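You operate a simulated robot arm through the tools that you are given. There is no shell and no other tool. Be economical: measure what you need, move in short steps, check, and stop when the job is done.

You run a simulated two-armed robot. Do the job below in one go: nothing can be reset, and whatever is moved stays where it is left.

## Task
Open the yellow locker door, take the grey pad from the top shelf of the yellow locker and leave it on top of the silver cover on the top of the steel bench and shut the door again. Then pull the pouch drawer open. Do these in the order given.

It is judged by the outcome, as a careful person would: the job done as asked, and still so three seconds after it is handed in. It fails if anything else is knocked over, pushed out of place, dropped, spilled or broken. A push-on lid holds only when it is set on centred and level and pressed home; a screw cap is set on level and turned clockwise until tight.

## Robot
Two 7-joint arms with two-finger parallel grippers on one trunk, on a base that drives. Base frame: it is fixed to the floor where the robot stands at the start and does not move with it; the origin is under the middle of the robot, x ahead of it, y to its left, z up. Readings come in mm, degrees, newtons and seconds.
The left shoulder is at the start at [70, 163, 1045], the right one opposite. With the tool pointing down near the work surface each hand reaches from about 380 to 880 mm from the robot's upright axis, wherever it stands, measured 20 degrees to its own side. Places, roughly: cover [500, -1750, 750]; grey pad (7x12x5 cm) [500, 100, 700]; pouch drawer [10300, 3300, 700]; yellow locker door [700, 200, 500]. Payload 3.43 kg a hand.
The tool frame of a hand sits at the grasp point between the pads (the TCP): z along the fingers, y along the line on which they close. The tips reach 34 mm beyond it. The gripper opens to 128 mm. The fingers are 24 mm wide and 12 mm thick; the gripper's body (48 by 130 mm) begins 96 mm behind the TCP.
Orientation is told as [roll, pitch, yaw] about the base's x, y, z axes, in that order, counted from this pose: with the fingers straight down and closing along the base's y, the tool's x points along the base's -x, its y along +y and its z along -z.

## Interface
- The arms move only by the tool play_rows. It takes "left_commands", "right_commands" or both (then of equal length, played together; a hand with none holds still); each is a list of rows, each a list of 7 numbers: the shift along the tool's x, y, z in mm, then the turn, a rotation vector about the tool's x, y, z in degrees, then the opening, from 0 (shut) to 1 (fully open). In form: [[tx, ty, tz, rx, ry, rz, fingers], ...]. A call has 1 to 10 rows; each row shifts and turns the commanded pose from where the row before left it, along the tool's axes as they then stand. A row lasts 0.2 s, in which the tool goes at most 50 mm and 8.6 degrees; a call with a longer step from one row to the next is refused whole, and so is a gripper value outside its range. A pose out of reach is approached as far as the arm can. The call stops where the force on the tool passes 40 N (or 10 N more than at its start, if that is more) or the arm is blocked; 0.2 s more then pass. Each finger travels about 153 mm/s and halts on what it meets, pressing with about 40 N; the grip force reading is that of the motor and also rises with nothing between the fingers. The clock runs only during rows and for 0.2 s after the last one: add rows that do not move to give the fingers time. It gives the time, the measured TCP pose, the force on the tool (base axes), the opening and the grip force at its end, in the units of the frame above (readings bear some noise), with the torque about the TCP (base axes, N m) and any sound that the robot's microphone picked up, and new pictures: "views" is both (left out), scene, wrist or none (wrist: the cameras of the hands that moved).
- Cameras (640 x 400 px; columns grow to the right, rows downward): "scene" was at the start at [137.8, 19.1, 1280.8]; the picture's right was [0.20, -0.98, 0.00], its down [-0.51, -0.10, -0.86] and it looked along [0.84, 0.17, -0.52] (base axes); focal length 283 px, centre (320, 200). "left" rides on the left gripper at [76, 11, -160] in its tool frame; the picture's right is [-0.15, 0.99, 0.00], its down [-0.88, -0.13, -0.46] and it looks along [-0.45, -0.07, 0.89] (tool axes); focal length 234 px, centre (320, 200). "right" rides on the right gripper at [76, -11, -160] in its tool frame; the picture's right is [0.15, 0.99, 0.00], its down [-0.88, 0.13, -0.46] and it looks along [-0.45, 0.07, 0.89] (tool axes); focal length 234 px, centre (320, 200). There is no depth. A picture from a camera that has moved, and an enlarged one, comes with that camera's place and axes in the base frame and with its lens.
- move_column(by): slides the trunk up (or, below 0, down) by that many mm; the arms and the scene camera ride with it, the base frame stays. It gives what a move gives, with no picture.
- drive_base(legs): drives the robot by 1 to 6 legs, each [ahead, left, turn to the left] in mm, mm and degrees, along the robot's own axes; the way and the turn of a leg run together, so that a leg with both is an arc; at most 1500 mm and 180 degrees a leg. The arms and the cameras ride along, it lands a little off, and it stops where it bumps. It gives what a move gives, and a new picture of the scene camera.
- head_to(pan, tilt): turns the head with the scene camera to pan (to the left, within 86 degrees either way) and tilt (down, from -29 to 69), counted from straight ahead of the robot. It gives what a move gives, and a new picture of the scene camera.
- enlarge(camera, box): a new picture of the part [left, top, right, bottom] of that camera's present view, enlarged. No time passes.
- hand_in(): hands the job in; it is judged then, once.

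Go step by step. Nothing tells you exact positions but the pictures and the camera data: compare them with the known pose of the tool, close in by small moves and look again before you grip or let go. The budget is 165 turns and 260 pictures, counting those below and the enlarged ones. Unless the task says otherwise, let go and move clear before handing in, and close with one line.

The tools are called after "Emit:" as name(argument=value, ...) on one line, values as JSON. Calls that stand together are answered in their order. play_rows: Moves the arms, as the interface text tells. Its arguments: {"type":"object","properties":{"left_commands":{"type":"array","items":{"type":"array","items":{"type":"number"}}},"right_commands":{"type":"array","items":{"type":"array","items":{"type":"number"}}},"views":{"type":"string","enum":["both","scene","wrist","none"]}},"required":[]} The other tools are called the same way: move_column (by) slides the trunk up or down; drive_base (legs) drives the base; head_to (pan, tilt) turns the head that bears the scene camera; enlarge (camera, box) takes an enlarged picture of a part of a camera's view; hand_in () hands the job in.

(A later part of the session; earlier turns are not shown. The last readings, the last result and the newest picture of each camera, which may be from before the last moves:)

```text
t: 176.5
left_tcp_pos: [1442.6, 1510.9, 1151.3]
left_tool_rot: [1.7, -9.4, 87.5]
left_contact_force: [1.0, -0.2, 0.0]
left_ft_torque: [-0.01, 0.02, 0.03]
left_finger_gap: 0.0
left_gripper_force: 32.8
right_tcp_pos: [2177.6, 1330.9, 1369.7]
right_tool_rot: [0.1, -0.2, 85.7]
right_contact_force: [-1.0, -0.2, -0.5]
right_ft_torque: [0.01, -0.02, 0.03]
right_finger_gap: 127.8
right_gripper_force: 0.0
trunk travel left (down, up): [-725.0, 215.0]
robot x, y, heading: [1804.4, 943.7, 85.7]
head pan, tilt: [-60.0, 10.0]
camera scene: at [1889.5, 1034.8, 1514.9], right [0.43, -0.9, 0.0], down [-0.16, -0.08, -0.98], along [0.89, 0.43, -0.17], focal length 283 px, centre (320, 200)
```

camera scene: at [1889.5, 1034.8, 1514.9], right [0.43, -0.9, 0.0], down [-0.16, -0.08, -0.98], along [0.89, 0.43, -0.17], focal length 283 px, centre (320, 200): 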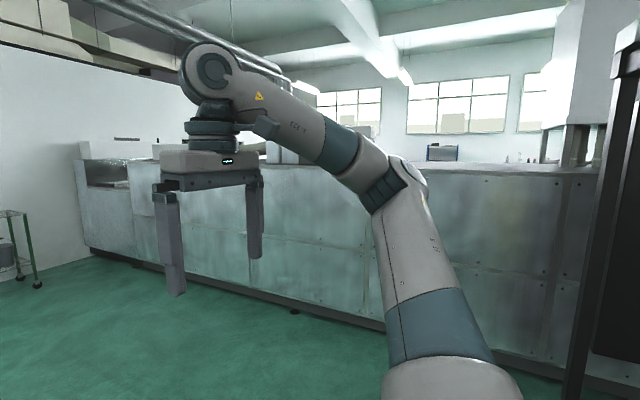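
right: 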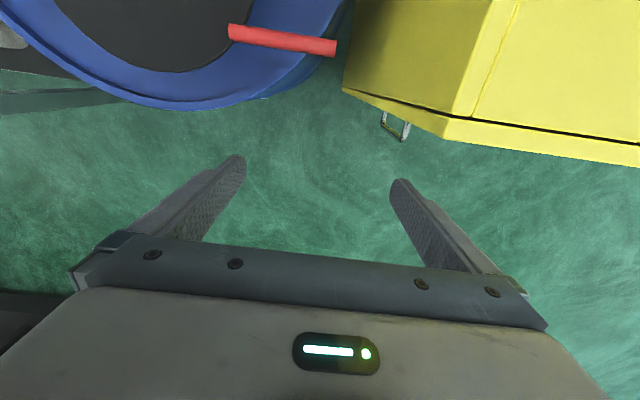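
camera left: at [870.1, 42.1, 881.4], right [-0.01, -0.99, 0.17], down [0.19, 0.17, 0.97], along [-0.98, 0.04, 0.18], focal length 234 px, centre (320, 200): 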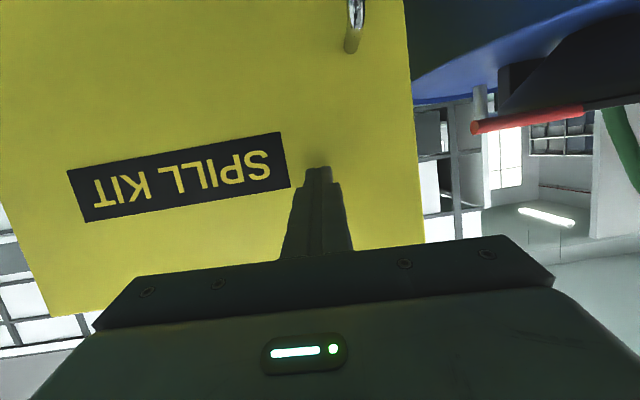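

A long machine blocks the way straight east, so I'll look for a passage down the corridor (−y), past the bench and rack end.

Emit:
drive_base(legs=[[0, 350, 0], [0, 0, -175.7], [1500, 0, 0], [1400, 0, 0]])

Emit:
head_to(pan=40, tilt=10)

```text
t: 199.9
left_tcp_pos: [1990.7, -2515.5, 1150.8]
left_tool_rot: [1.7, -9.4, -85.5]
left_contact_force: [-0.8, -0.5, 0.7]
left_ft_torque: [0.0, -0.02, -0.03]
left_finger_gap: 0.0
left_gripper_force: 32.8
right_tcp_pos: [1240.5, -2425.5, 1368.2]
right_tool_rot: [0.1, -0.4, -87.4]
right_contact_force: [0.3, -0.3, -0.7]
right_ft_torque: [-0.01, 0.02, -0.02]
right_finger_gap: 128.3
right_gripper_force: 0.1
trunk travel left (down, up): [-725.0, 215.0]
robot x, y, heading: [1561.5, -1992.8, -87.3]
head pan, tilt: [-60.0, 10.0]
camera scene: at [1487.8, -2094.8, 1515.0], right [-0.54, 0.84, 0.0], down [0.15, 0.09, -0.98], along [-0.83, -0.53, -0.17], focal length 283 px, centre (320, 200)
```

scene: 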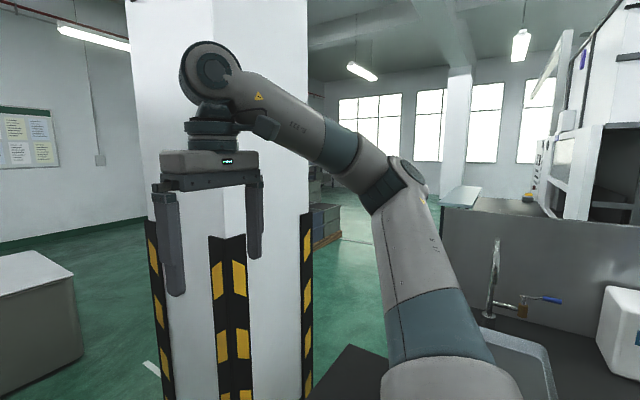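

```text
t: 201.6
left_tcp_pos: [1990.1, -2515.4, 1151.2]
left_tool_rot: [1.8, -9.4, -85.5]
left_contact_force: [0.0, 0.6, 0.8]
left_ft_torque: [0.04, -0.03, -0.03]
left_finger_gap: 0.0
left_gripper_force: 33.1
right_tcp_pos: [1240.9, -2426.2, 1368.0]
right_tool_rot: [0.1, -0.5, -87.2]
right_contact_force: [-1.0, -0.1, -0.5]
right_ft_torque: [-0.01, -0.01, 0.02]
right_finger_gap: 128.0
right_gripper_force: 0.1
trunk travel left (down, up): [-725.0, 215.0]
robot x, y, heading: [1567.2, -1995.4, -87.4]
head pan, tilt: [40.0, 10.0]
camera scene: at [1629.0, -2113.1, 1514.9], right [-0.73, -0.68, 0.0], down [-0.12, 0.13, -0.98], along [0.67, -0.72, -0.17], focal length 283 px, centre (320, 200)
```

scene: 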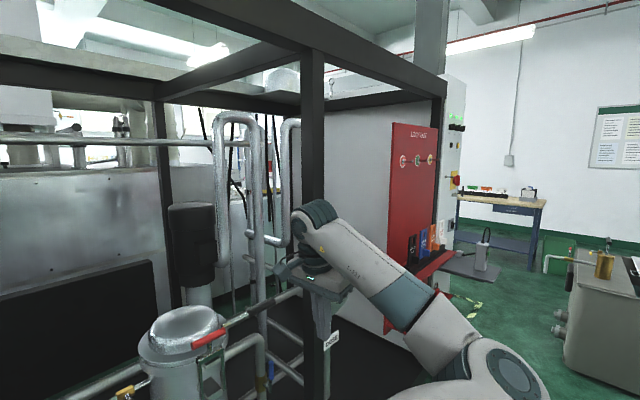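

The passage appears to open eastward beyond the red cabinet. I tuck the left hand in, shift right a little and proceed.

Emit:
play_rows(left_commands=[[0, -40, -20, 0, 0, 0, 0], [0, -40, -20, 0, 0, 0, 0], [0, -40, -20, 0, 0, 0, 0]], views="none")

Emit:
drive_base(legs=[[0, -140, -2.5], [1400, 0, 0]])

Emit:
head_to(pan=45, tilt=20)

```text
t: 202.4
left_tcp_pos: [1986.9, -2531.0, 1180.1]
left_tool_rot: [1.9, -9.5, -85.5]
left_contact_force: [-0.3, 0.0, 0.1]
left_ft_torque: [0.03, -0.01, -0.01]
left_finger_gap: 0.3
left_gripper_force: 33.1
left hand out of reach, approached as far as the arm can: row 1, 2, 3
right_tcp_pos: [1240.5, -2425.3, 1370.5]
right_tool_rot: [0.2, -0.4, -87.3]
right_contact_force: [0.1, 0.5, -0.3]
right_ft_torque: [0.0, 0.01, -0.03]
right_finger_gap: 127.9
right_gripper_force: 0.1
trunk travel left (down, up): [-725.0, 215.0]
robot x, y, heading: [1560.9, -1998.1, -87.1]
head pan, tilt: [40.0, 10.0]
```

```text
t: 207.0
left_tcp_pos: [1840.4, -3148.8, 1184.3]
left_tool_rot: [1.3, -10.2, -88.0]
left_contact_force: [-0.3, 0.3, 0.0]
left_ft_torque: [0.03, 0.02, 0.0]
left_finger_gap: 0.2
left_gripper_force: 33.2
right_tcp_pos: [1096.1, -3003.8, 1378.9]
right_tool_rot: [0.3, -1.8, -90.5]
right_contact_force: [0.0, -0.2, 0.3]
right_ft_torque: [-0.01, 0.02, -0.03]
right_finger_gap: 128.1
right_gripper_force: 0.1
trunk travel left (down, up): [-725.0, 215.0]
robot x, y, heading: [1434.9, -2611.3, -90.1]
head pan, tilt: [40.0, 10.0]
stopped in leg 2: the robot was blocked; the commanded pose is now the measured one
camera scene: at [1504.5, -2710.2, 1516.3], right [-0.77, -0.64, 0.01], down [-0.12, 0.12, -0.99], along [0.63, -0.76, -0.17], focal length 283 px, centre (320, 200)
```

scene: 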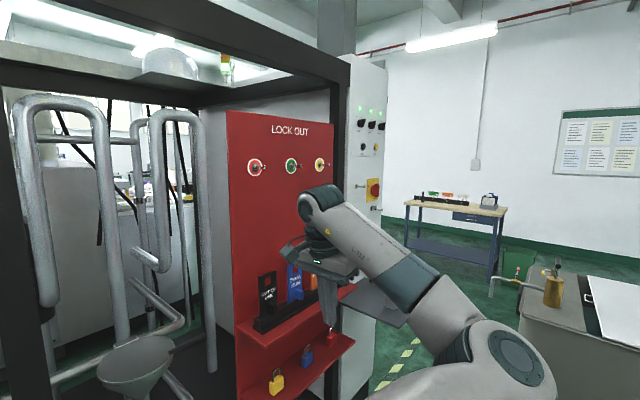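

```text
t: 207.7
left_tcp_pos: [1841.4, -3144.1, 1186.0]
left_tool_rot: [1.2, -10.5, -87.8]
left_contact_force: [-0.8, 0.6, 0.3]
left_ft_torque: [-0.03, -0.02, 0.0]
left_finger_gap: 0.2
left_gripper_force: 32.3
right_tcp_pos: [1095.3, -3003.2, 1378.6]
right_tool_rot: [0.2, -1.7, -90.3]
right_contact_force: [0.1, -0.5, 0.1]
right_ft_torque: [-0.04, -0.01, -0.01]
right_finger_gap: 128.0
right_gripper_force: 0.0
trunk travel left (down, up): [-725.0, 215.0]
robot x, y, heading: [1434.6, -2608.5, -89.8]
head pan, tilt: [45.0, 20.0]
camera scene: at [1509.5, -2701.6, 1500.0], right [-0.7, -0.71, 0.02], down [-0.25, 0.22, -0.94], along [0.66, -0.67, -0.34], focal length 283 px, centre (320, 200)
```

scene: 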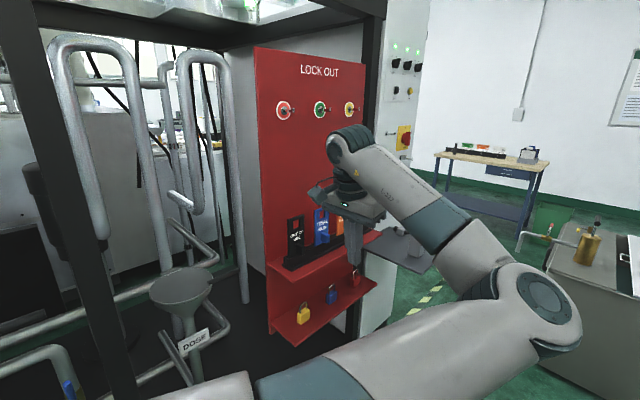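

Something blocks the base. Look ahead and down.

Emit:
head_to(pan=0, tilt=50)

Emit:
head_to(pan=-50, tilt=45)

Emit:
head_to(pan=70, tilt=45)

```text
t: 208.8
left_tcp_pos: [1841.8, -3146.0, 1186.2]
left_tool_rot: [1.3, -10.4, -87.7]
left_contact_force: [-0.1, -0.2, 0.4]
left_ft_torque: [0.02, -0.01, 0.01]
left_finger_gap: 0.1
left_gripper_force: 33.1
right_tcp_pos: [1095.9, -3003.5, 1379.2]
right_tool_rot: [0.2, -1.6, -90.3]
right_contact_force: [0.1, -0.4, -0.5]
right_ft_torque: [0.02, 0.03, -0.02]
right_finger_gap: 127.8
right_gripper_force: 0.1
trunk travel left (down, up): [-725.0, 215.0]
robot x, y, heading: [1433.8, -2613.0, -90.0]
head pan, tilt: [0.0, 50.0]
camera scene: at [1443.5, -2713.8, 1455.1], right [-1.0, 0.0, 0.01], down [-0.01, 0.75, -0.66], along [0.0, -0.66, -0.75], focal length 283 px, centre (320, 200)
```

scene: 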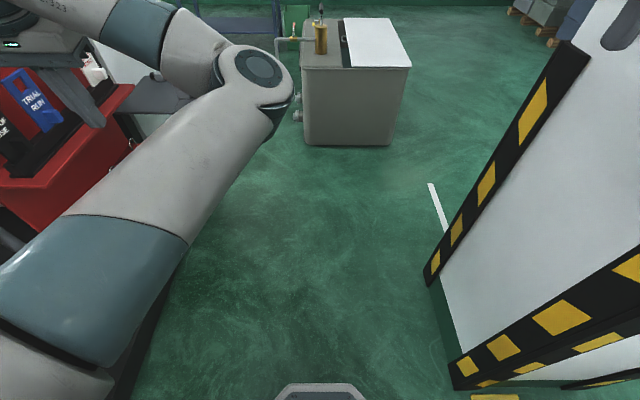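

```text
t: 210.0
left_tcp_pos: [1840.3, -3144.4, 1185.6]
left_tool_rot: [1.3, -10.5, -87.9]
left_contact_force: [-0.8, -0.1, -0.6]
left_ft_torque: [0.0, 0.01, 0.0]
left_finger_gap: 0.2
left_gripper_force: 32.5
right_tcp_pos: [1096.7, -3002.7, 1379.2]
right_tool_rot: [0.2, -1.6, -90.3]
right_contact_force: [0.1, -0.3, 0.4]
right_ft_torque: [0.04, 0.0, -0.01]
right_finger_gap: 128.2
right_gripper_force: 0.0
trunk travel left (down, up): [-725.0, 215.0]
robot x, y, heading: [1431.2, -2613.7, -89.7]
head pan, tilt: [-50.0, 45.0]
camera scene: at [1381.1, -2689.2, 1462.0], right [-0.65, 0.76, -0.01], down [0.53, 0.44, -0.72], along [-0.55, -0.47, -0.69], focal length 283 px, centre (320, 200)
```

scene: 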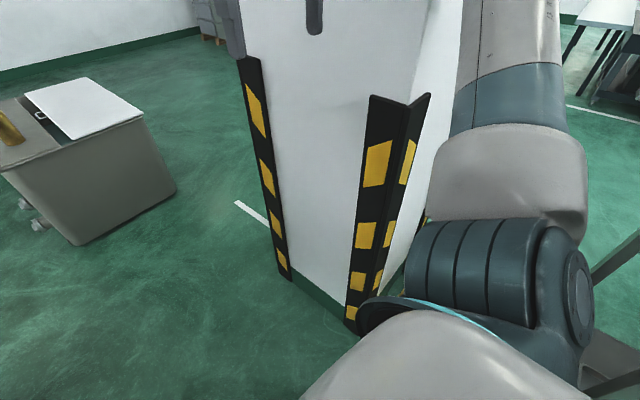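

```text
t: 212.0
left_tcp_pos: [1841.2, -3145.0, 1186.0]
left_tool_rot: [1.3, -10.3, -87.7]
left_contact_force: [0.1, 0.0, -0.5]
left_ft_torque: [0.0, -0.01, -0.03]
left_finger_gap: 0.0
left_gripper_force: 33.2
right_tcp_pos: [1096.1, -3002.0, 1378.8]
right_tool_rot: [0.2, -1.5, -90.3]
right_contact_force: [1.1, -1.1, 0.2]
right_ft_torque: [0.01, -0.01, 0.0]
right_finger_gap: 127.9
right_gripper_force: 0.1
trunk travel left (down, up): [-725.0, 215.0]
robot x, y, heading: [1431.9, -2610.1, -90.1]
head pan, tilt: [70.0, 45.0]
camera scene: at [1519.7, -2664.3, 1460.5], right [-0.34, -0.94, 0.02], down [-0.67, 0.23, -0.71], along [0.66, -0.25, -0.71], focal length 283 px, centre (320, 200)
```

scene: 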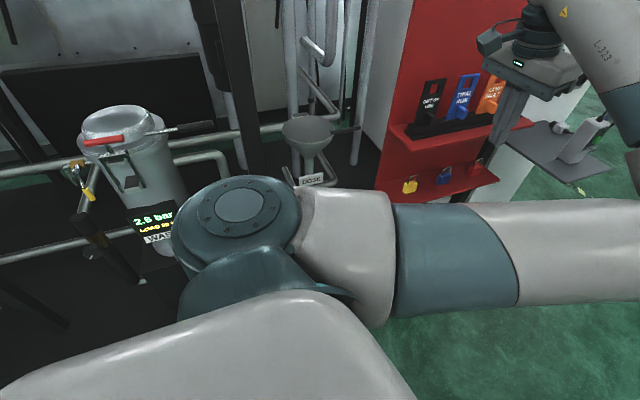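

My right elbow is against the pillar. I back off and bring the right hand forward and inwards.

Emit:
drive_base(legs=[[-250, 0, 0]])

Emit:
play_rows(right_commands=[[-25, 35, 0, 0, 0, 0, 0.5], [-25, 35, 0, 0, 0, 0, 0.5], [-25, 35, 0, 0, 0, 0, 0.2], [-25, 35, 0, 0, 0, 0, 0], [-25, 35, 0, 0, 0, 0, 0], [-25, 35, 0, 0, 0, 0, 0], [-25, 20, 0, 0, 0, 0, 0]], left_commands=[[-20, -40, 0, 0, 1, 0, 0], [-20, -40, 0, 0, 1, 0, 0], [-20, -40, 0, 0, 1, 0, 0], [-20, -30, 0, 0, 1, 0, 0], [0, 0, 0, 0, 1, 0, 0], [0, 0, 0, 0, 1, 0, 0], [0, 0, 0, 0, 0, 0, 0]], views="none")

Emit:
head_to(pan=0, tilt=55)

Emit:
head_to(pan=-60, tilt=50)

```text
t: 213.8
left_tcp_pos: [1832.6, -2908.7, 1179.5]
left_tool_rot: [1.7, -9.4, -87.7]
left_contact_force: [-0.1, -0.4, 0.3]
left_ft_torque: [0.0, 0.01, -0.02]
left_finger_gap: 0.1
left_gripper_force: 33.8
right_tcp_pos: [1086.5, -2772.5, 1367.4]
right_tool_rot: [0.6, -0.4, -90.0]
right_contact_force: [0.1, 0.6, -0.6]
right_ft_torque: [0.0, 0.02, 0.03]
right_finger_gap: 127.9
right_gripper_force: 0.1
trunk travel left (down, up): [-725.0, 215.0]
robot x, y, heading: [1430.5, -2356.0, -89.6]
head pan, tilt: [70.0, 45.0]
camera scene: at [1507.2, -2433.9, 1459.9], right [-0.33, -0.94, 0.0], down [-0.67, 0.24, -0.71], along [0.67, -0.24, -0.71], focal length 283 px, centre (320, 200)
```

scene: 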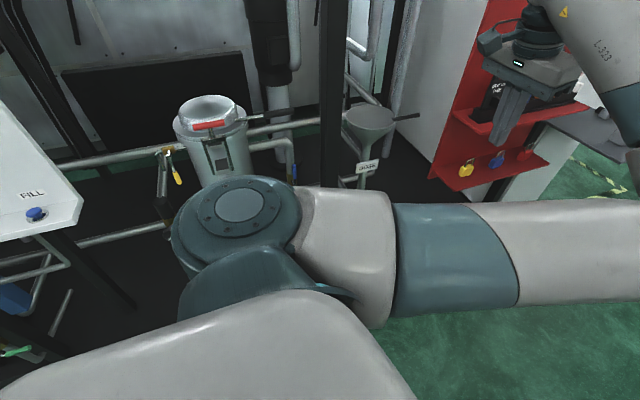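

```text
t: 215.4
left_tcp_pos: [1765.8, -3044.7, 1186.8]
left_tool_rot: [1.7, -3.2, -87.6]
left_contact_force: [0.8, 0.2, 0.3]
left_ft_torque: [0.04, -0.01, 0.01]
left_finger_gap: 0.0
left_gripper_force: 32.5
left hand out of reach, approached as far as the arm can: row 1, 2, 3, 4
right_tcp_pos: [1320.6, -2949.8, 1372.8]
right_tool_rot: [0.8, -0.5, -90.2]
right_contact_force: [-0.6, 0.1, -0.1]
right_ft_torque: [0.0, 0.01, -0.01]
right_finger_gap: 0.0
right_gripper_force: 33.2
trunk travel left (down, up): [-725.0, 215.0]
robot x, y, heading: [1430.9, -2355.3, -89.2]
head pan, tilt: [70.0, 45.0]
```

```text
t: 216.8
left_tcp_pos: [1765.5, -3043.6, 1187.4]
left_tool_rot: [1.8, -3.5, -87.5]
left_contact_force: [-0.2, 0.3, 0.5]
left_ft_torque: [-0.03, -0.02, -0.01]
left_finger_gap: 0.1
left_gripper_force: 33.3
right_tcp_pos: [1319.4, -2947.2, 1374.7]
right_tool_rot: [0.6, -0.6, -90.0]
right_contact_force: [0.8, 0.0, -0.2]
right_ft_torque: [0.02, 0.02, 0.0]
right_finger_gap: 0.1
right_gripper_force: 32.7
trunk travel left (down, up): [-725.0, 215.0]
robot x, y, heading: [1431.7, -2355.6, -89.7]
head pan, tilt: [0.0, 55.0]
camera scene: at [1431.5, -2477.7, 1446.6], right [-1.0, -0.01, 0.0], down [-0.01, 0.82, -0.57], along [0.01, -0.57, -0.82], focal length 283 px, centre (320, 200)
```

scene: 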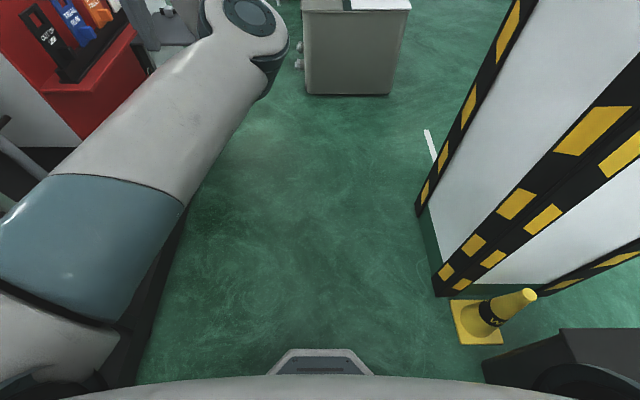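

```text
t: 218.1
left_tcp_pos: [1764.9, -3043.5, 1187.9]
left_tool_rot: [1.7, -3.4, -87.5]
left_contact_force: [0.4, -0.8, -0.5]
left_ft_torque: [-0.01, -0.01, -0.04]
left_finger_gap: 0.0
left_gripper_force: 33.4
right_tcp_pos: [1318.3, -2948.7, 1374.2]
right_tool_rot: [0.6, -0.7, -89.9]
right_contact_force: [-0.1, -0.1, 0.3]
right_ft_torque: [-0.01, 0.01, -0.02]
right_finger_gap: 0.2
right_gripper_force: 33.2
trunk travel left (down, up): [-725.0, 215.0]
robot x, y, heading: [1428.9, -2356.0, -89.6]
head pan, tilt: [-60.0, 50.0]
camera scene: at [1364.6, -2444.9, 1453.1], right [-0.51, 0.86, 0.0], down [0.66, 0.39, -0.64], along [-0.55, -0.33, -0.77], focal length 283 px, centre (320, 200)
```

scene: 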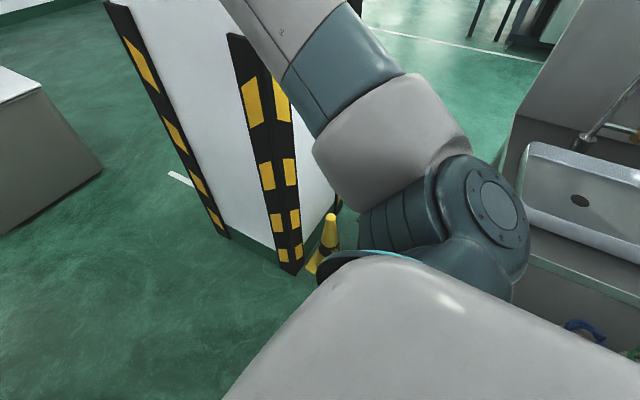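

I stretch both arms forward to make the robot narrower.

Emit:
play_rows(right_commands=[[-40, 0, 10, 0, 0, 0, 0], [-40, 0, 10, 0, 0, 0, 0], [-40, 0, 10, 0, 0, 0, 0], [-40, 0, 10, 0, 0, 0, 0], [-40, 0, 10, 0, 0, 0, 0]], left_commands=[[-30, -30, 0, 0, 0, 0, 0], [-30, -30, 0, 0, 0, 0, 0], [-30, -30, 0, 0, 0, 0, 0], [-30, -30, 0, 0, 0, 0, 0], [-30, -20, 0, 0, 0, 0, 0]], views="scene")

Emit:
head_to(pan=60, tilt=50)

```text
t: 219.3
left_tcp_pos: [1640.2, -3182.5, 1190.9]
left_tool_rot: [1.7, -3.5, -87.3]
left_contact_force: [0.6, 0.2, -0.3]
left_ft_torque: [-0.03, 0.06, 0.03]
left_finger_gap: 0.0
left_gripper_force: 32.9
left hand out of reach, approached as far as the arm can: row 5
right_tcp_pos: [1319.2, -3121.9, 1318.4]
right_tool_rot: [0.6, -0.7, -90.0]
right_contact_force: [-0.8, 1.4, -0.1]
right_ft_torque: [0.02, -0.04, 0.03]
right_finger_gap: 0.1
right_gripper_force: 33.5
right hand out of reach, approached as far as the arm can: row 5
trunk travel left (down, up): [-725.0, 215.0]
robot x, y, heading: [1431.8, -2357.0, -89.6]
head pan, tilt: [-60.0, 50.0]
camera scene: at [1364.9, -2444.7, 1453.0], right [-0.51, 0.86, 0.0], down [0.66, 0.39, -0.64], along [-0.55, -0.33, -0.77], focal length 283 px, centre (320, 200)
```

scene: 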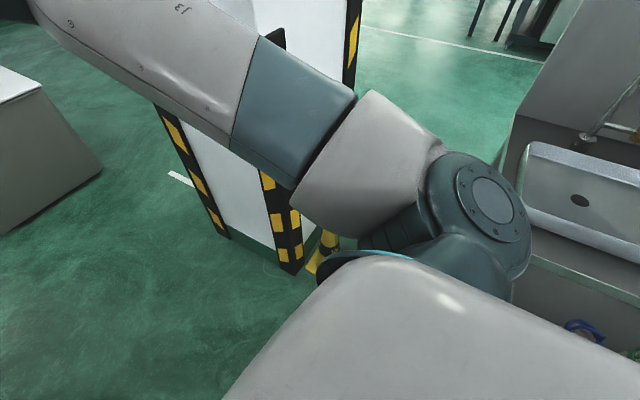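

```text
t: 221.3
left_tcp_pos: [1638.4, -3182.6, 1191.7]
left_tool_rot: [1.7, -3.5, -87.4]
left_contact_force: [-0.9, -1.1, -0.6]
left_ft_torque: [0.0, -0.01, -0.02]
left_finger_gap: 0.0
left_gripper_force: 33.1
right_tcp_pos: [1317.8, -3122.4, 1318.9]
right_tool_rot: [0.8, -0.7, -89.9]
right_contact_force: [-0.3, 0.0, -0.4]
right_ft_torque: [0.0, 0.01, 0.0]
right_finger_gap: 0.0
right_gripper_force: 33.1
trunk travel left (down, up): [-725.0, 215.0]
robot x, y, heading: [1431.8, -2357.4, -89.3]
head pan, tilt: [60.0, 50.0]
camera scene: at [1498.0, -2443.9, 1453.1], right [-0.49, -0.87, 0.0], down [-0.67, 0.38, -0.64], along [0.56, -0.32, -0.77], focal length 283 px, centre (320, 200)
```

scene: 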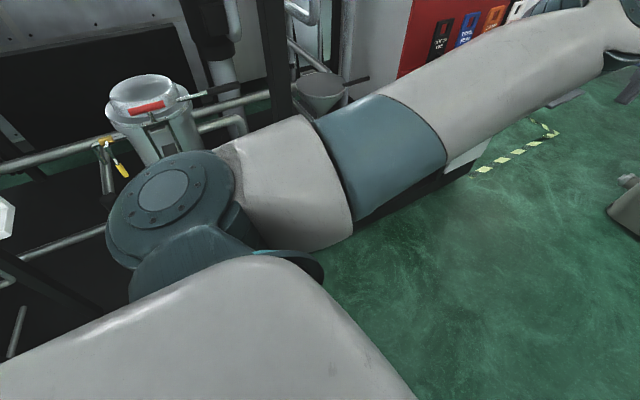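

Emit:
drive_base(legs=[[500, -70, 0], [900, 0, 0]])

Emit:
head_to(pan=75, tilt=15)

Emit:
head_to(pan=25, tilt=30)

```text
t: 228.6
left_tcp_pos: [1552.8, -4580.6, 1189.9]
left_tool_rot: [1.7, -3.4, -88.7]
left_contact_force: [-0.1, 0.2, 0.2]
left_ft_torque: [0.02, -0.02, 0.01]
left_finger_gap: 0.0
left_gripper_force: 33.0
right_tcp_pos: [1232.8, -4512.1, 1318.8]
right_tool_rot: [0.7, -0.6, -91.2]
right_contact_force: [-0.4, -0.2, -0.8]
right_ft_torque: [0.0, 0.02, -0.04]
right_finger_gap: 0.0
right_gripper_force: 33.2
trunk travel left (down, up): [-725.0, 215.0]
robot x, y, heading: [1363.2, -3750.4, -90.7]
head pan, tilt: [60.0, 50.0]
camera scene: at [1426.6, -3838.3, 1453.1], right [-0.51, -0.86, 0.0], down [-0.66, 0.39, -0.64], along [0.55, -0.33, -0.77], focal length 283 px, centre (320, 200)
```

scene: 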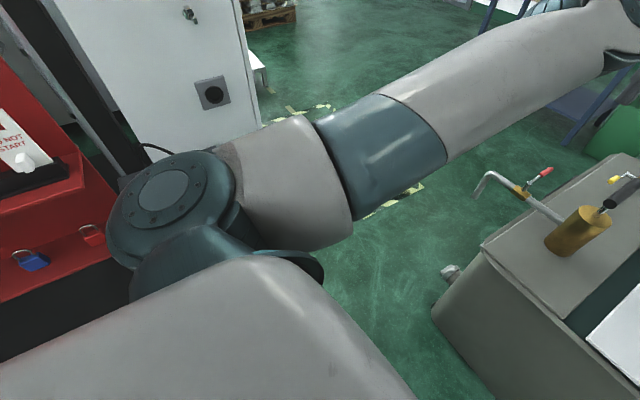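

```text
t: 229.6
left_tcp_pos: [1552.0, -4581.4, 1191.8]
left_tool_rot: [1.7, -3.5, -88.7]
left_contact_force: [-0.3, 0.5, -0.7]
left_ft_torque: [-0.02, 0.03, -0.01]
left_finger_gap: 0.0
left_gripper_force: 33.1
right_tcp_pos: [1231.9, -4512.0, 1318.2]
right_tool_rot: [0.6, -0.6, -91.1]
right_contact_force: [-0.4, 0.5, 0.8]
right_ft_torque: [-0.04, -0.01, -0.03]
right_finger_gap: 0.4
right_gripper_force: 33.1
trunk travel left (down, up): [-725.0, 215.0]
robot x, y, heading: [1364.3, -3752.1, -90.7]
head pan, tilt: [75.0, 15.0]
camera scene: at [1450.4, -3824.5, 1506.7], right [-0.27, -0.96, 0.0], down [-0.25, 0.07, -0.97], along [0.93, -0.26, -0.26], focal length 283 px, centre (320, 200)
```

scene: 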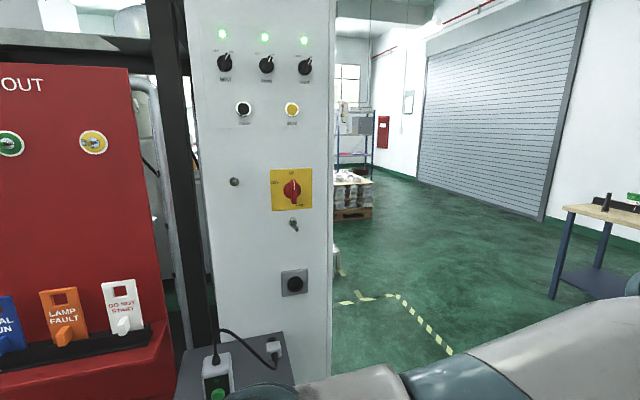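

```text
t: 230.8
left_tcp_pos: [1550.9, -4581.3, 1191.9]
left_tool_rot: [1.7, -3.3, -88.7]
left_contact_force: [0.1, 0.0, -0.7]
left_ft_torque: [-0.01, 0.0, 0.0]
left_finger_gap: 0.0
left_gripper_force: 32.6
right_tcp_pos: [1231.7, -4510.7, 1318.5]
right_tool_rot: [0.7, -0.6, -91.2]
right_contact_force: [0.3, -0.9, -0.5]
right_ft_torque: [0.02, 0.0, 0.02]
right_finger_gap: 0.0
right_gripper_force: 32.9
trunk travel left (down, up): [-725.0, 215.0]
robot x, y, heading: [1363.8, -3748.2, -90.9]
head pan, tilt: [25.0, 30.0]
camera scene: at [1397.7, -3881.8, 1482.6], right [-0.91, -0.41, 0.0], down [-0.21, 0.46, -0.87], along [0.36, -0.79, -0.5], focal length 283 px, centre (320, 200)
```

scene: 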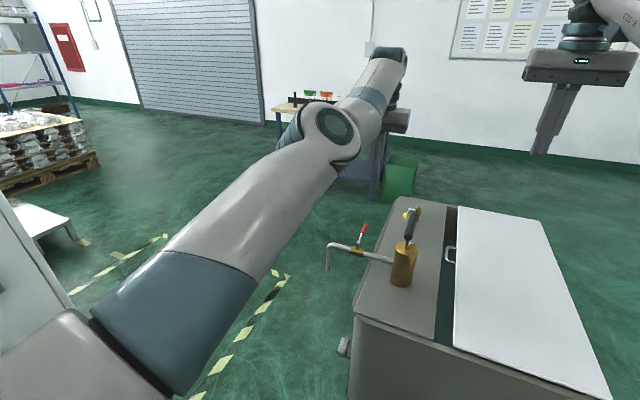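

The route opens to +x past the electrical cabinet (corner ≈ (2185, −4073)), with a trough at (1550, −4500) on the right. I pass between them in short diagonal legs.

Emit:
drive_base(legs=[[271, 257, 0.8], [271, 253, 0]])

Emit:
head_to(pan=-25, tilt=50)

Emit:
head_to(pan=80, tilt=40)

```text
t: 235.2
left_tcp_pos: [2091.9, -5123.6, 1190.9]
left_tool_rot: [1.8, -3.5, -87.2]
left_contact_force: [-0.3, 0.1, 0.8]
left_ft_torque: [-0.02, 0.0, -0.01]
left_finger_gap: 0.2
left_gripper_force: 32.6
right_tcp_pos: [1771.2, -5063.2, 1319.7]
right_tool_rot: [0.7, -0.5, -89.8]
right_contact_force: [0.0, 0.3, 0.7]
right_ft_torque: [-0.01, -0.03, 0.0]
right_finger_gap: 0.0
right_gripper_force: 32.8
trunk travel left (down, up): [-725.0, 215.0]
robot x, y, heading: [1879.2, -4300.4, -89.4]
head pan, tilt: [25.0, 30.0]
camera scene: at [1920.0, -4428.7, 1482.7], right [-0.9, -0.43, 0.0], down [-0.22, 0.45, -0.87], along [0.38, -0.78, -0.5], focal length 283 px, centre (320, 200)
```

scene: 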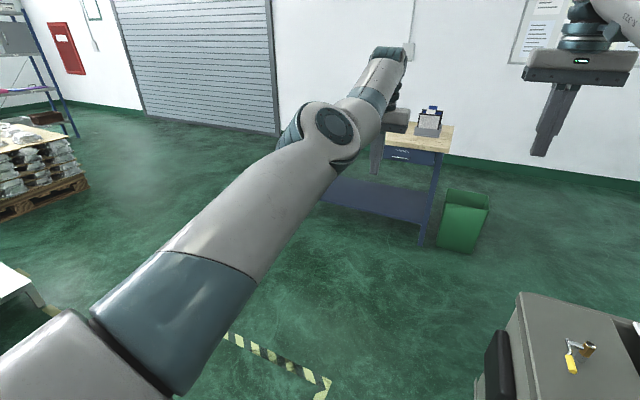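

```text
t: 236.4
left_tcp_pos: [2093.2, -5124.3, 1191.8]
left_tool_rot: [1.7, -3.3, -87.1]
left_contact_force: [-0.3, 0.0, 0.1]
left_ft_torque: [-0.01, -0.01, 0.01]
left_finger_gap: 0.0
left_gripper_force: 32.9
right_tcp_pos: [1772.1, -5063.7, 1318.7]
right_tool_rot: [0.8, -0.7, -89.8]
right_contact_force: [0.6, 0.0, -0.6]
right_ft_torque: [0.03, 0.0, 0.02]
right_finger_gap: 0.2
right_gripper_force: 32.8
trunk travel left (down, up): [-725.0, 215.0]
robot x, y, heading: [1882.6, -4296.0, -89.2]
head pan, tilt: [-25.0, 50.0]
camera scene: at [1849.8, -4418.2, 1453.1], right [-0.91, 0.41, 0.0], down [0.31, 0.7, -0.64], along [-0.26, -0.59, -0.77], focal length 283 px, centre (320, 200)
```

scene: 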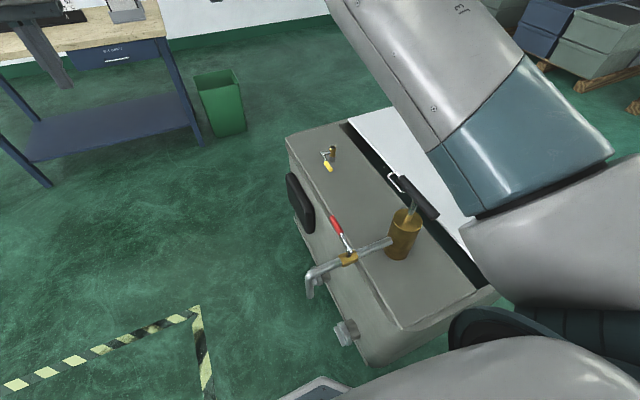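

```text
t: 238.2
left_tcp_pos: [2092.4, -5124.3, 1190.5]
left_tool_rot: [1.7, -3.4, -87.1]
left_contact_force: [0.1, -0.5, 0.1]
left_ft_torque: [0.01, 0.0, 0.0]
left_finger_gap: 0.0
left_gripper_force: 32.8
right_tcp_pos: [1771.3, -5062.6, 1318.9]
right_tool_rot: [0.7, -0.6, -89.8]
right_contact_force: [0.8, 1.2, 0.4]
right_ft_torque: [0.0, 0.01, -0.02]
right_finger_gap: 0.0
right_gripper_force: 33.2
trunk travel left (down, up): [-725.0, 215.0]
robot x, y, heading: [1882.8, -4297.7, -89.3]
head pan, tilt: [80.0, 40.0]
camera scene: at [1965.2, -4361.7, 1467.2], right [-0.16, -0.99, 0.0], down [-0.63, 0.1, -0.77], along [0.76, -0.12, -0.64], focal length 283 px, centre (320, 200)
```

scene: 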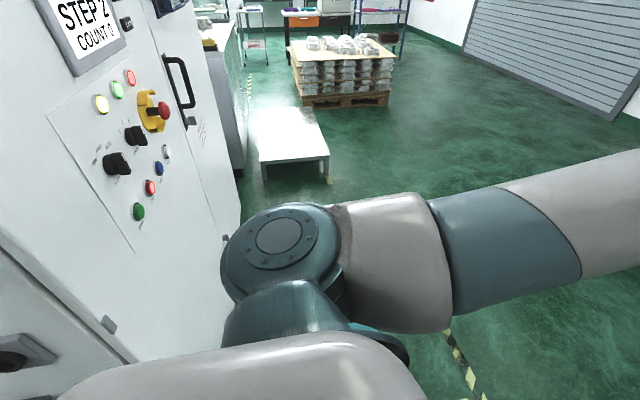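

Passing fine. Next legs go clear of the tap and cabinet, then I turn to face +x.

Emit:
drive_base(legs=[[300, 203, 0], [500, 150, 0], [0, 0, 89.3]])

Emit:
head_to(pan=0, tilt=10)

Emit:
head_to(pan=45, tilt=10)

```text
t: 247.0
left_tcp_pos: [3066.2, -4883.3, 1191.4]
left_tool_rot: [1.7, -3.5, 2.8]
left_contact_force: [-0.3, 0.1, 0.1]
left_ft_torque: [-0.04, 0.04, -0.03]
left_finger_gap: 0.1
left_gripper_force: 33.3
right_tcp_pos: [3007.0, -5204.9, 1319.5]
right_tool_rot: [0.7, -0.6, 0.2]
right_contact_force: [-0.1, -0.5, 0.0]
right_ft_torque: [0.02, 0.0, 0.02]
right_finger_gap: 0.3
right_gripper_force: 33.7
trunk travel left (down, up): [-725.0, 215.0]
robot x, y, heading: [2240.7, -5096.8, 0.8]
head pan, tilt: [80.0, 40.0]
camera scene: at [2304.4, -5008.9, 1467.2], right [0.99, -0.16, 0.0], down [-0.1, -0.63, -0.77], along [0.12, 0.76, -0.64], focal length 283 px, centre (320, 200)
```

scene: 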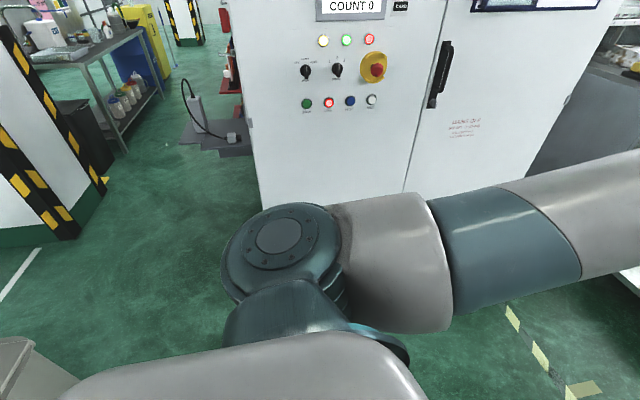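

```text
t: 248.5
left_tcp_pos: [3066.3, -4884.1, 1190.4]
left_tool_rot: [1.6, -3.4, 2.7]
left_contact_force: [-0.9, -0.4, 1.4]
left_ft_torque: [-0.03, -0.03, -0.01]
left_finger_gap: 0.1
left_gripper_force: 32.9
right_tcp_pos: [3005.9, -5204.8, 1319.1]
right_tool_rot: [0.7, -0.6, 0.2]
right_contact_force: [0.6, -0.3, 0.5]
right_ft_torque: [0.02, 0.01, 0.01]
right_finger_gap: 0.1
right_gripper_force: 33.3
trunk travel left (down, up): [-725.0, 215.0]
robot x, y, heading: [2243.2, -5097.2, 1.0]
head pan, tilt: [0.0, 10.0]
camera scene: at [2383.7, -5091.5, 1514.9], right [0.01, -1.0, 0.0], down [-0.17, 0.0, -0.98], along [0.98, 0.01, -0.17], focal length 283 px, centre (320, 200)
```

scene: 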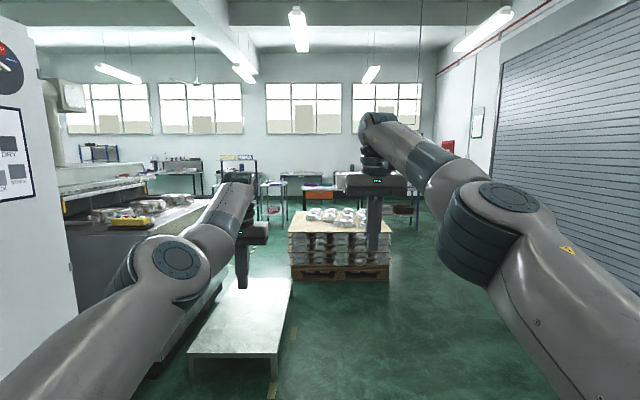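

```text
t: 249.6
left_tcp_pos: [3068.3, -4882.3, 1191.3]
left_tool_rot: [1.8, -3.4, 2.6]
left_contact_force: [0.3, -0.5, 0.0]
left_ft_torque: [0.03, 0.02, -0.03]
left_finger_gap: 0.1
left_gripper_force: 33.0
right_tcp_pos: [3005.2, -5204.4, 1319.1]
right_tool_rot: [0.7, -0.6, 0.3]
right_contact_force: [0.4, -0.9, -0.1]
right_ft_torque: [0.02, -0.02, -0.01]
right_finger_gap: 0.1
right_gripper_force: 33.2
trunk travel left (down, up): [-725.0, 215.0]
robot x, y, heading: [2239.8, -5091.5, 1.1]
head pan, tilt: [45.0, 10.0]
camera scene: at [2355.7, -5026.2, 1514.9], right [0.72, -0.7, 0.0], down [-0.12, -0.12, -0.98], along [0.69, 0.7, -0.17], focal length 283 px, centre (320, 200)
```

scene: 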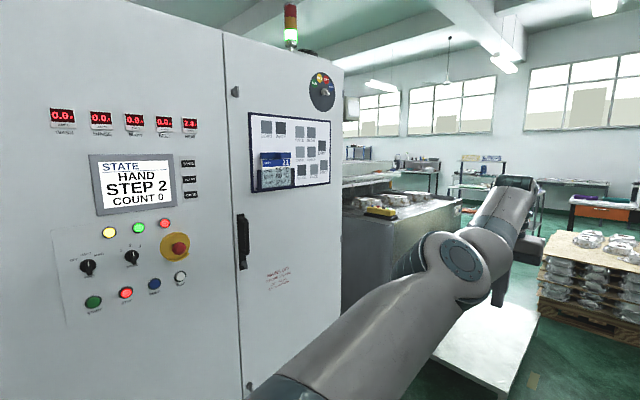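

A clear lane leads east, right of a pallet of sacks (x 5540+, y −5900…−4700). I drive around its right side.

Emit:
drive_base(legs=[[1200, 0, -1], [1300, -1350, 0], [1400, 0, 0]])

Emit:
head_to(pan=0, tilt=12)

Emit:
head_to(pan=50, tilt=12)

```text
refused: leg 2 is longer than a leg can be; nothing moved
```

```text
t: 250.7
left_tcp_pos: [3066.5, -4882.5, 1191.3]
left_tool_rot: [1.7, -3.4, 2.6]
left_contact_force: [-0.3, 0.2, 0.2]
left_ft_torque: [0.01, 0.02, -0.02]
left_finger_gap: 0.2
left_gripper_force: 33.4
right_tcp_pos: [3006.2, -5204.5, 1318.7]
right_tool_rot: [0.7, -0.6, 0.1]
right_contact_force: [0.1, 0.8, 0.3]
right_ft_torque: [-0.01, 0.02, -0.04]
right_finger_gap: 0.0
right_gripper_force: 32.9
trunk travel left (down, up): [-725.0, 215.0]
robot x, y, heading: [2240.3, -5096.9, 0.6]
head pan, tilt: [0.0, 12.0]
camera scene: at [2383.9, -5091.4, 1511.7], right [0.01, -1.0, 0.0], down [-0.21, 0.0, -0.98], along [0.98, 0.01, -0.21], focal length 283 px, centre (320, 200)
```

scene: 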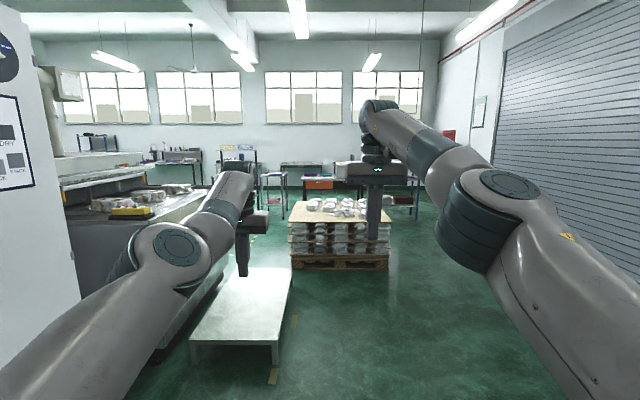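

```text
t: 251.9
left_tcp_pos: [3067.2, -4882.1, 1192.0]
left_tool_rot: [1.7, -3.4, 2.7]
left_contact_force: [-1.0, -0.6, -0.3]
left_ft_torque: [-0.05, 0.0, 0.0]
left_finger_gap: 0.0
left_gripper_force: 32.9
right_tcp_pos: [3006.0, -5204.3, 1318.9]
right_tool_rot: [0.6, -0.6, 0.2]
right_contact_force: [0.0, -0.4, 0.2]
right_ft_torque: [-0.06, 0.01, 0.02]
right_finger_gap: 0.0
right_gripper_force: 32.9
trunk travel left (down, up): [-725.0, 215.0]
robot x, y, heading: [2239.8, -5094.2, 0.9]
head pan, tilt: [50.0, 12.0]
camera scene: at [2349.8, -5020.6, 1511.7], right [0.77, -0.63, 0.0], down [-0.13, -0.16, -0.98], along [0.62, 0.76, -0.21], focal length 283 px, centre (320, 200)
```

scene: 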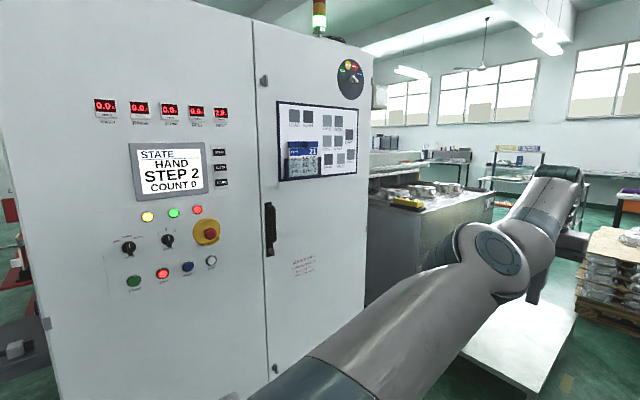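

Emit:
drive_base(legs=[[1200, -100, -1], [900, -850, 0], [900, -400, 0], [1300, 0, 0]])

Emit:
head_to(pan=0, tilt=12)

Emit:
head_to(pan=50, tilt=12)

```text
t: 274.9
left_tcp_pos: [7424.5, -6026.9, 1190.6]
left_tool_rot: [1.7, -3.5, 6.3]
left_contact_force: [0.3, -0.1, -0.3]
left_ft_torque: [0.01, 0.01, -0.02]
left_finger_gap: 0.2
left_gripper_force: 32.7
right_tcp_pos: [7382.8, -6351.8, 1318.9]
right_tool_rot: [0.6, -0.6, 3.6]
right_contact_force: [0.9, 0.3, -0.1]
right_ft_torque: [0.01, 0.0, -0.02]
right_finger_gap: 0.1
right_gripper_force: 33.1
trunk travel left (down, up): [-725.0, 215.0]
robot x, y, heading: [6612.4, -6285.8, 4.2]
head pan, tilt: [50.0, 12.0]
camera scene: at [6716.4, -6206.8, 1511.7], right [0.81, -0.59, 0.0], down [-0.12, -0.17, -0.98], along [0.57, 0.79, -0.21], focal length 283 px, centre (320, 200)
```

scene: 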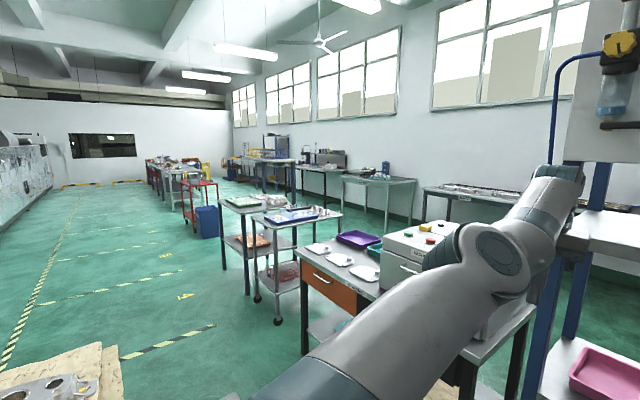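

```text
t: 276.0
left_tcp_pos: [7424.6, -6027.0, 1191.2]
left_tool_rot: [1.7, -3.3, 6.2]
left_contact_force: [0.1, 0.7, -0.4]
left_ft_torque: [-0.02, 0.0, 0.0]
left_finger_gap: 0.0
left_gripper_force: 32.7
right_tcp_pos: [7384.0, -6350.8, 1318.7]
right_tool_rot: [0.7, -0.6, 3.6]
right_contact_force: [0.9, 0.4, 0.1]
right_ft_torque: [-0.02, 0.03, -0.01]
right_finger_gap: 0.0
right_gripper_force: 33.1
trunk travel left (down, up): [-725.0, 215.0]
robot x, y, heading: [6612.0, -6287.1, 3.8]
head pan, tilt: [0.0, 12.0]
camera scene: at [6755.2, -6275.5, 1511.7], right [0.07, -1.0, 0.0], down [-0.21, -0.02, -0.98], along [0.98, 0.07, -0.21], focal length 283 px, centre (320, 200)
```

scene: 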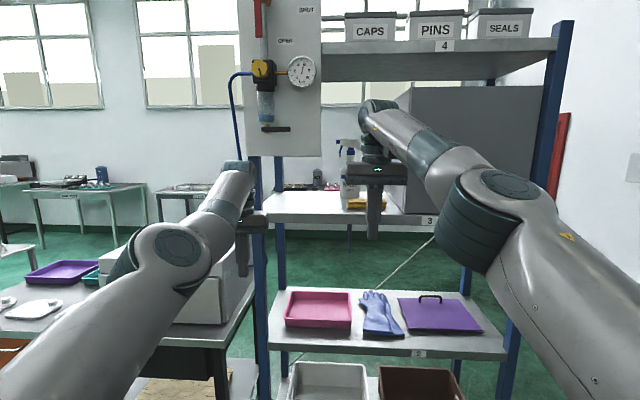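

```text
t: 277.2
left_tcp_pos: [7424.4, -6026.7, 1191.7]
left_tool_rot: [1.8, -3.2, 6.1]
left_contact_force: [0.0, 0.3, 0.3]
left_ft_torque: [0.03, 0.0, 0.0]
left_finger_gap: 0.1
left_gripper_force: 32.5
right_tcp_pos: [7382.5, -6351.4, 1320.1]
right_tool_rot: [0.7, -0.5, 3.6]
right_contact_force: [0.4, -0.4, 0.2]
right_ft_torque: [0.0, -0.02, 0.0]
right_finger_gap: 0.0
right_gripper_force: 32.9
trunk travel left (down, up): [-725.0, 215.0]
robot x, y, heading: [6612.7, -6288.6, 4.1]
head pan, tilt: [50.0, 12.0]
camera scene: at [6716.9, -6206.8, 1511.7], right [0.81, -0.59, 0.0], down [-0.12, -0.17, -0.98], along [0.57, 0.79, -0.21], focal length 283 px, centre (320, 200)
```

scene: 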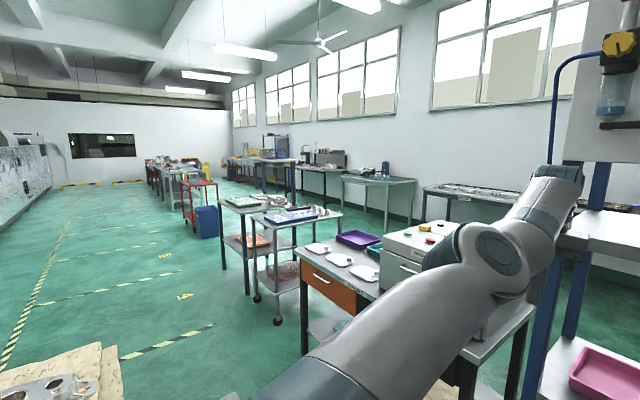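

The drawer should be along the far row of stations. Enlarge that area.

Emit:
enlarge(camera="scene", box=[130, 120, 350, 260])

```text
2.86 times, centred on (240, 190) of scene
camera zoom: at [6716.9, -6206.8, 1511.7], right [0.81, -0.59, 0.0], down [-0.12, -0.17, -0.98], along [0.57, 0.79, -0.21], focal length 808 px, centre (549, 229)
```

zoom: 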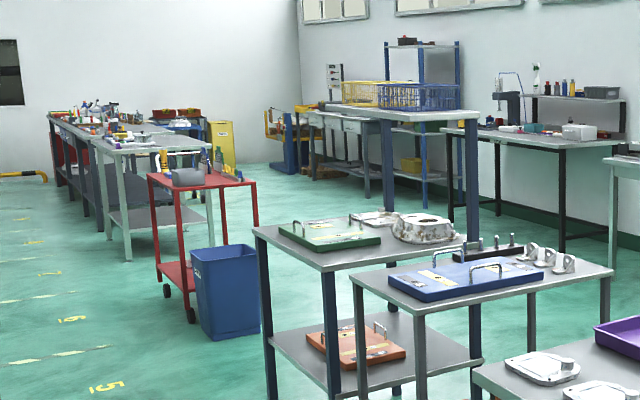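

The table with drawers is along the east row (front x ≈ 10200, y 2100–4270). I'll drive north along the taped aisle, cross between the grey trolley and blue bin at y ≈ −2440, then north again in the east aisle.

Emit:
drive_base(legs=[[0, 0, 86], [0, -540, 0]])

Emit:
head_to(pan=0, tilt=35)

```text
t: 283.9
left_tcp_pos: [6976.1, -5471.7, 1190.8]
left_tool_rot: [1.6, -3.2, 89.9]
left_contact_force: [0.7, 0.0, -0.2]
left_ft_torque: [-0.03, -0.01, 0.01]
left_finger_gap: 0.0
left_gripper_force: 33.2
right_tcp_pos: [7294.2, -5548.2, 1319.5]
right_tool_rot: [0.7, -0.7, 87.4]
right_contact_force: [0.1, -0.5, 0.2]
right_ft_torque: [0.03, 0.0, 0.01]
right_finger_gap: 0.1
right_gripper_force: 32.6
trunk travel left (down, up): [-725.0, 215.0]
robot x, y, heading: [7146.2, -6311.0, 87.9]
head pan, tilt: [50.0, 12.0]
camera scene: at [7077.6, -6193.0, 1511.6], right [0.67, 0.74, 0.0], down [0.15, -0.14, -0.98], along [-0.72, 0.66, -0.21], focal length 283 px, centre (320, 200)
```

scene: 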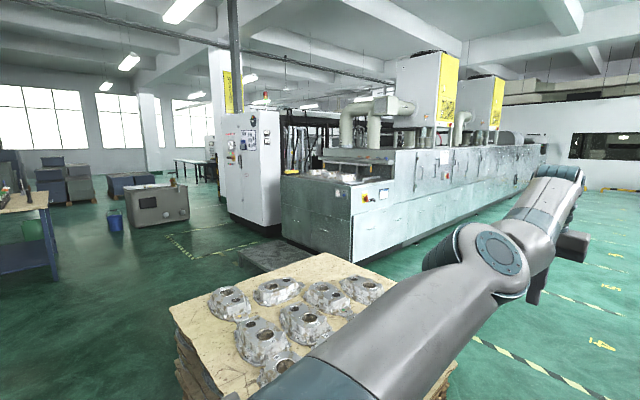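

```text
t: 285.1
left_tcp_pos: [6975.9, -5471.4, 1190.3]
left_tool_rot: [1.7, -3.4, 89.9]
left_contact_force: [0.3, 0.1, -0.5]
left_ft_torque: [0.01, 0.04, -0.03]
left_finger_gap: 0.2
left_gripper_force: 33.0
right_tcp_pos: [7294.5, -5547.9, 1319.9]
right_tool_rot: [0.7, -0.6, 87.3]
right_contact_force: [-0.1, 0.1, -0.2]
right_ft_torque: [0.03, 0.02, 0.0]
right_finger_gap: 0.0
right_gripper_force: 32.7
trunk travel left (down, up): [-725.0, 215.0]
robot x, y, heading: [7144.1, -6303.8, 87.5]
head pan, tilt: [0.0, 35.0]
camera scene: at [7150.7, -6167.6, 1474.8], right [1.0, -0.04, 0.0], down [-0.02, -0.57, -0.82], along [0.03, 0.82, -0.57], focal length 283 px, centre (320, 200)
```

scene: 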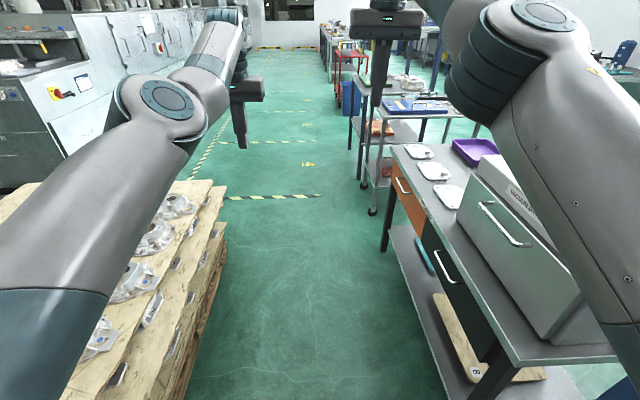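

The lane between pallet and desk is clear, centre x ≈ 7080. Drive north.

Emit:
drive_base(legs=[[0, 60, 2.4], [1300, 0, 0], [1300, 0, 0], [1250, 0, 0]])

Emit:
head_to(pan=-60, tilt=30)

```text
t: 303.9
left_tcp_pos: [6882.8, -1698.8, 1191.2]
left_tool_rot: [1.6, -3.4, 91.2]
left_contact_force: [-0.6, 0.0, 0.1]
left_ft_torque: [0.01, 0.01, -0.02]
left_finger_gap: 0.0
left_gripper_force: 32.9
right_tcp_pos: [7203.2, -1769.5, 1319.4]
right_tool_rot: [0.7, -0.5, 88.6]
right_contact_force: [-0.3, -0.2, -0.2]
right_ft_torque: [0.0, 0.02, -0.01]
right_finger_gap: 0.0
right_gripper_force: 32.6
trunk travel left (down, up): [-725.0, 215.0]
robot x, y, heading: [7069.5, -2531.3, 89.0]
head pan, tilt: [0.0, 35.0]
camera scene: at [7072.3, -2392.0, 1474.8], right [1.0, -0.02, 0.0], down [-0.01, -0.57, -0.82], along [0.01, 0.82, -0.57], focal length 283 px, centre (320, 200)
```

scene: 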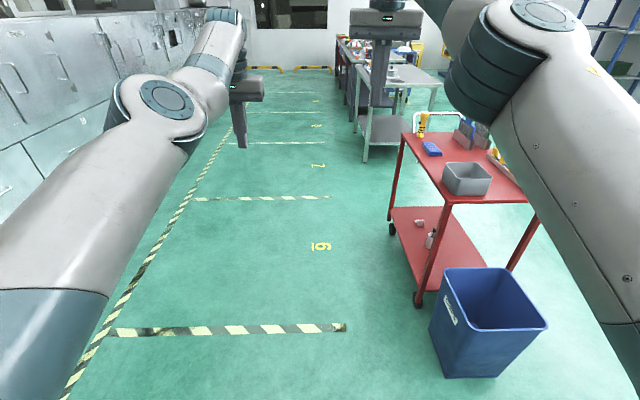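

```text
t: 305.2
left_tcp_pos: [6884.8, -1698.9, 1191.1]
left_tool_rot: [1.7, -3.4, 91.0]
left_contact_force: [0.2, 0.7, -0.6]
left_ft_torque: [0.0, 0.0, -0.02]
left_finger_gap: 0.0
left_gripper_force: 32.6
right_tcp_pos: [7202.4, -1769.1, 1318.6]
right_tool_rot: [0.8, -0.6, 88.6]
right_contact_force: [0.5, 0.2, -1.0]
right_ft_torque: [0.04, -0.01, 0.0]
right_finger_gap: 0.0
right_gripper_force: 32.6
trunk travel left (down, up): [-725.0, 215.0]
robot x, y, heading: [7070.5, -2532.7, 88.9]
head pan, tilt: [-60.0, 30.0]
camera scene: at [7149.9, -2435.6, 1482.6], right [0.49, -0.87, 0.0], down [-0.44, -0.24, -0.87], along [0.76, 0.42, -0.5], focal length 283 px, centre (320, 200)
```

scene: 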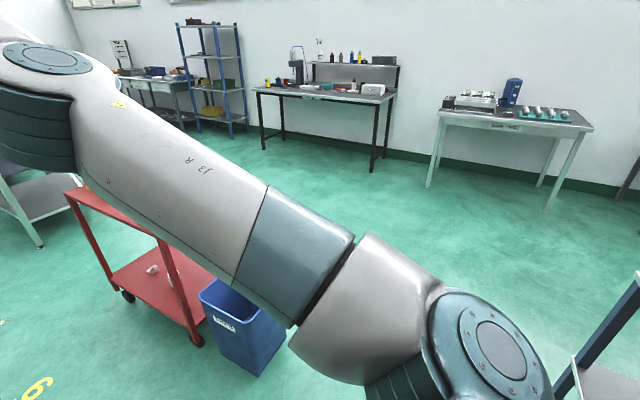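

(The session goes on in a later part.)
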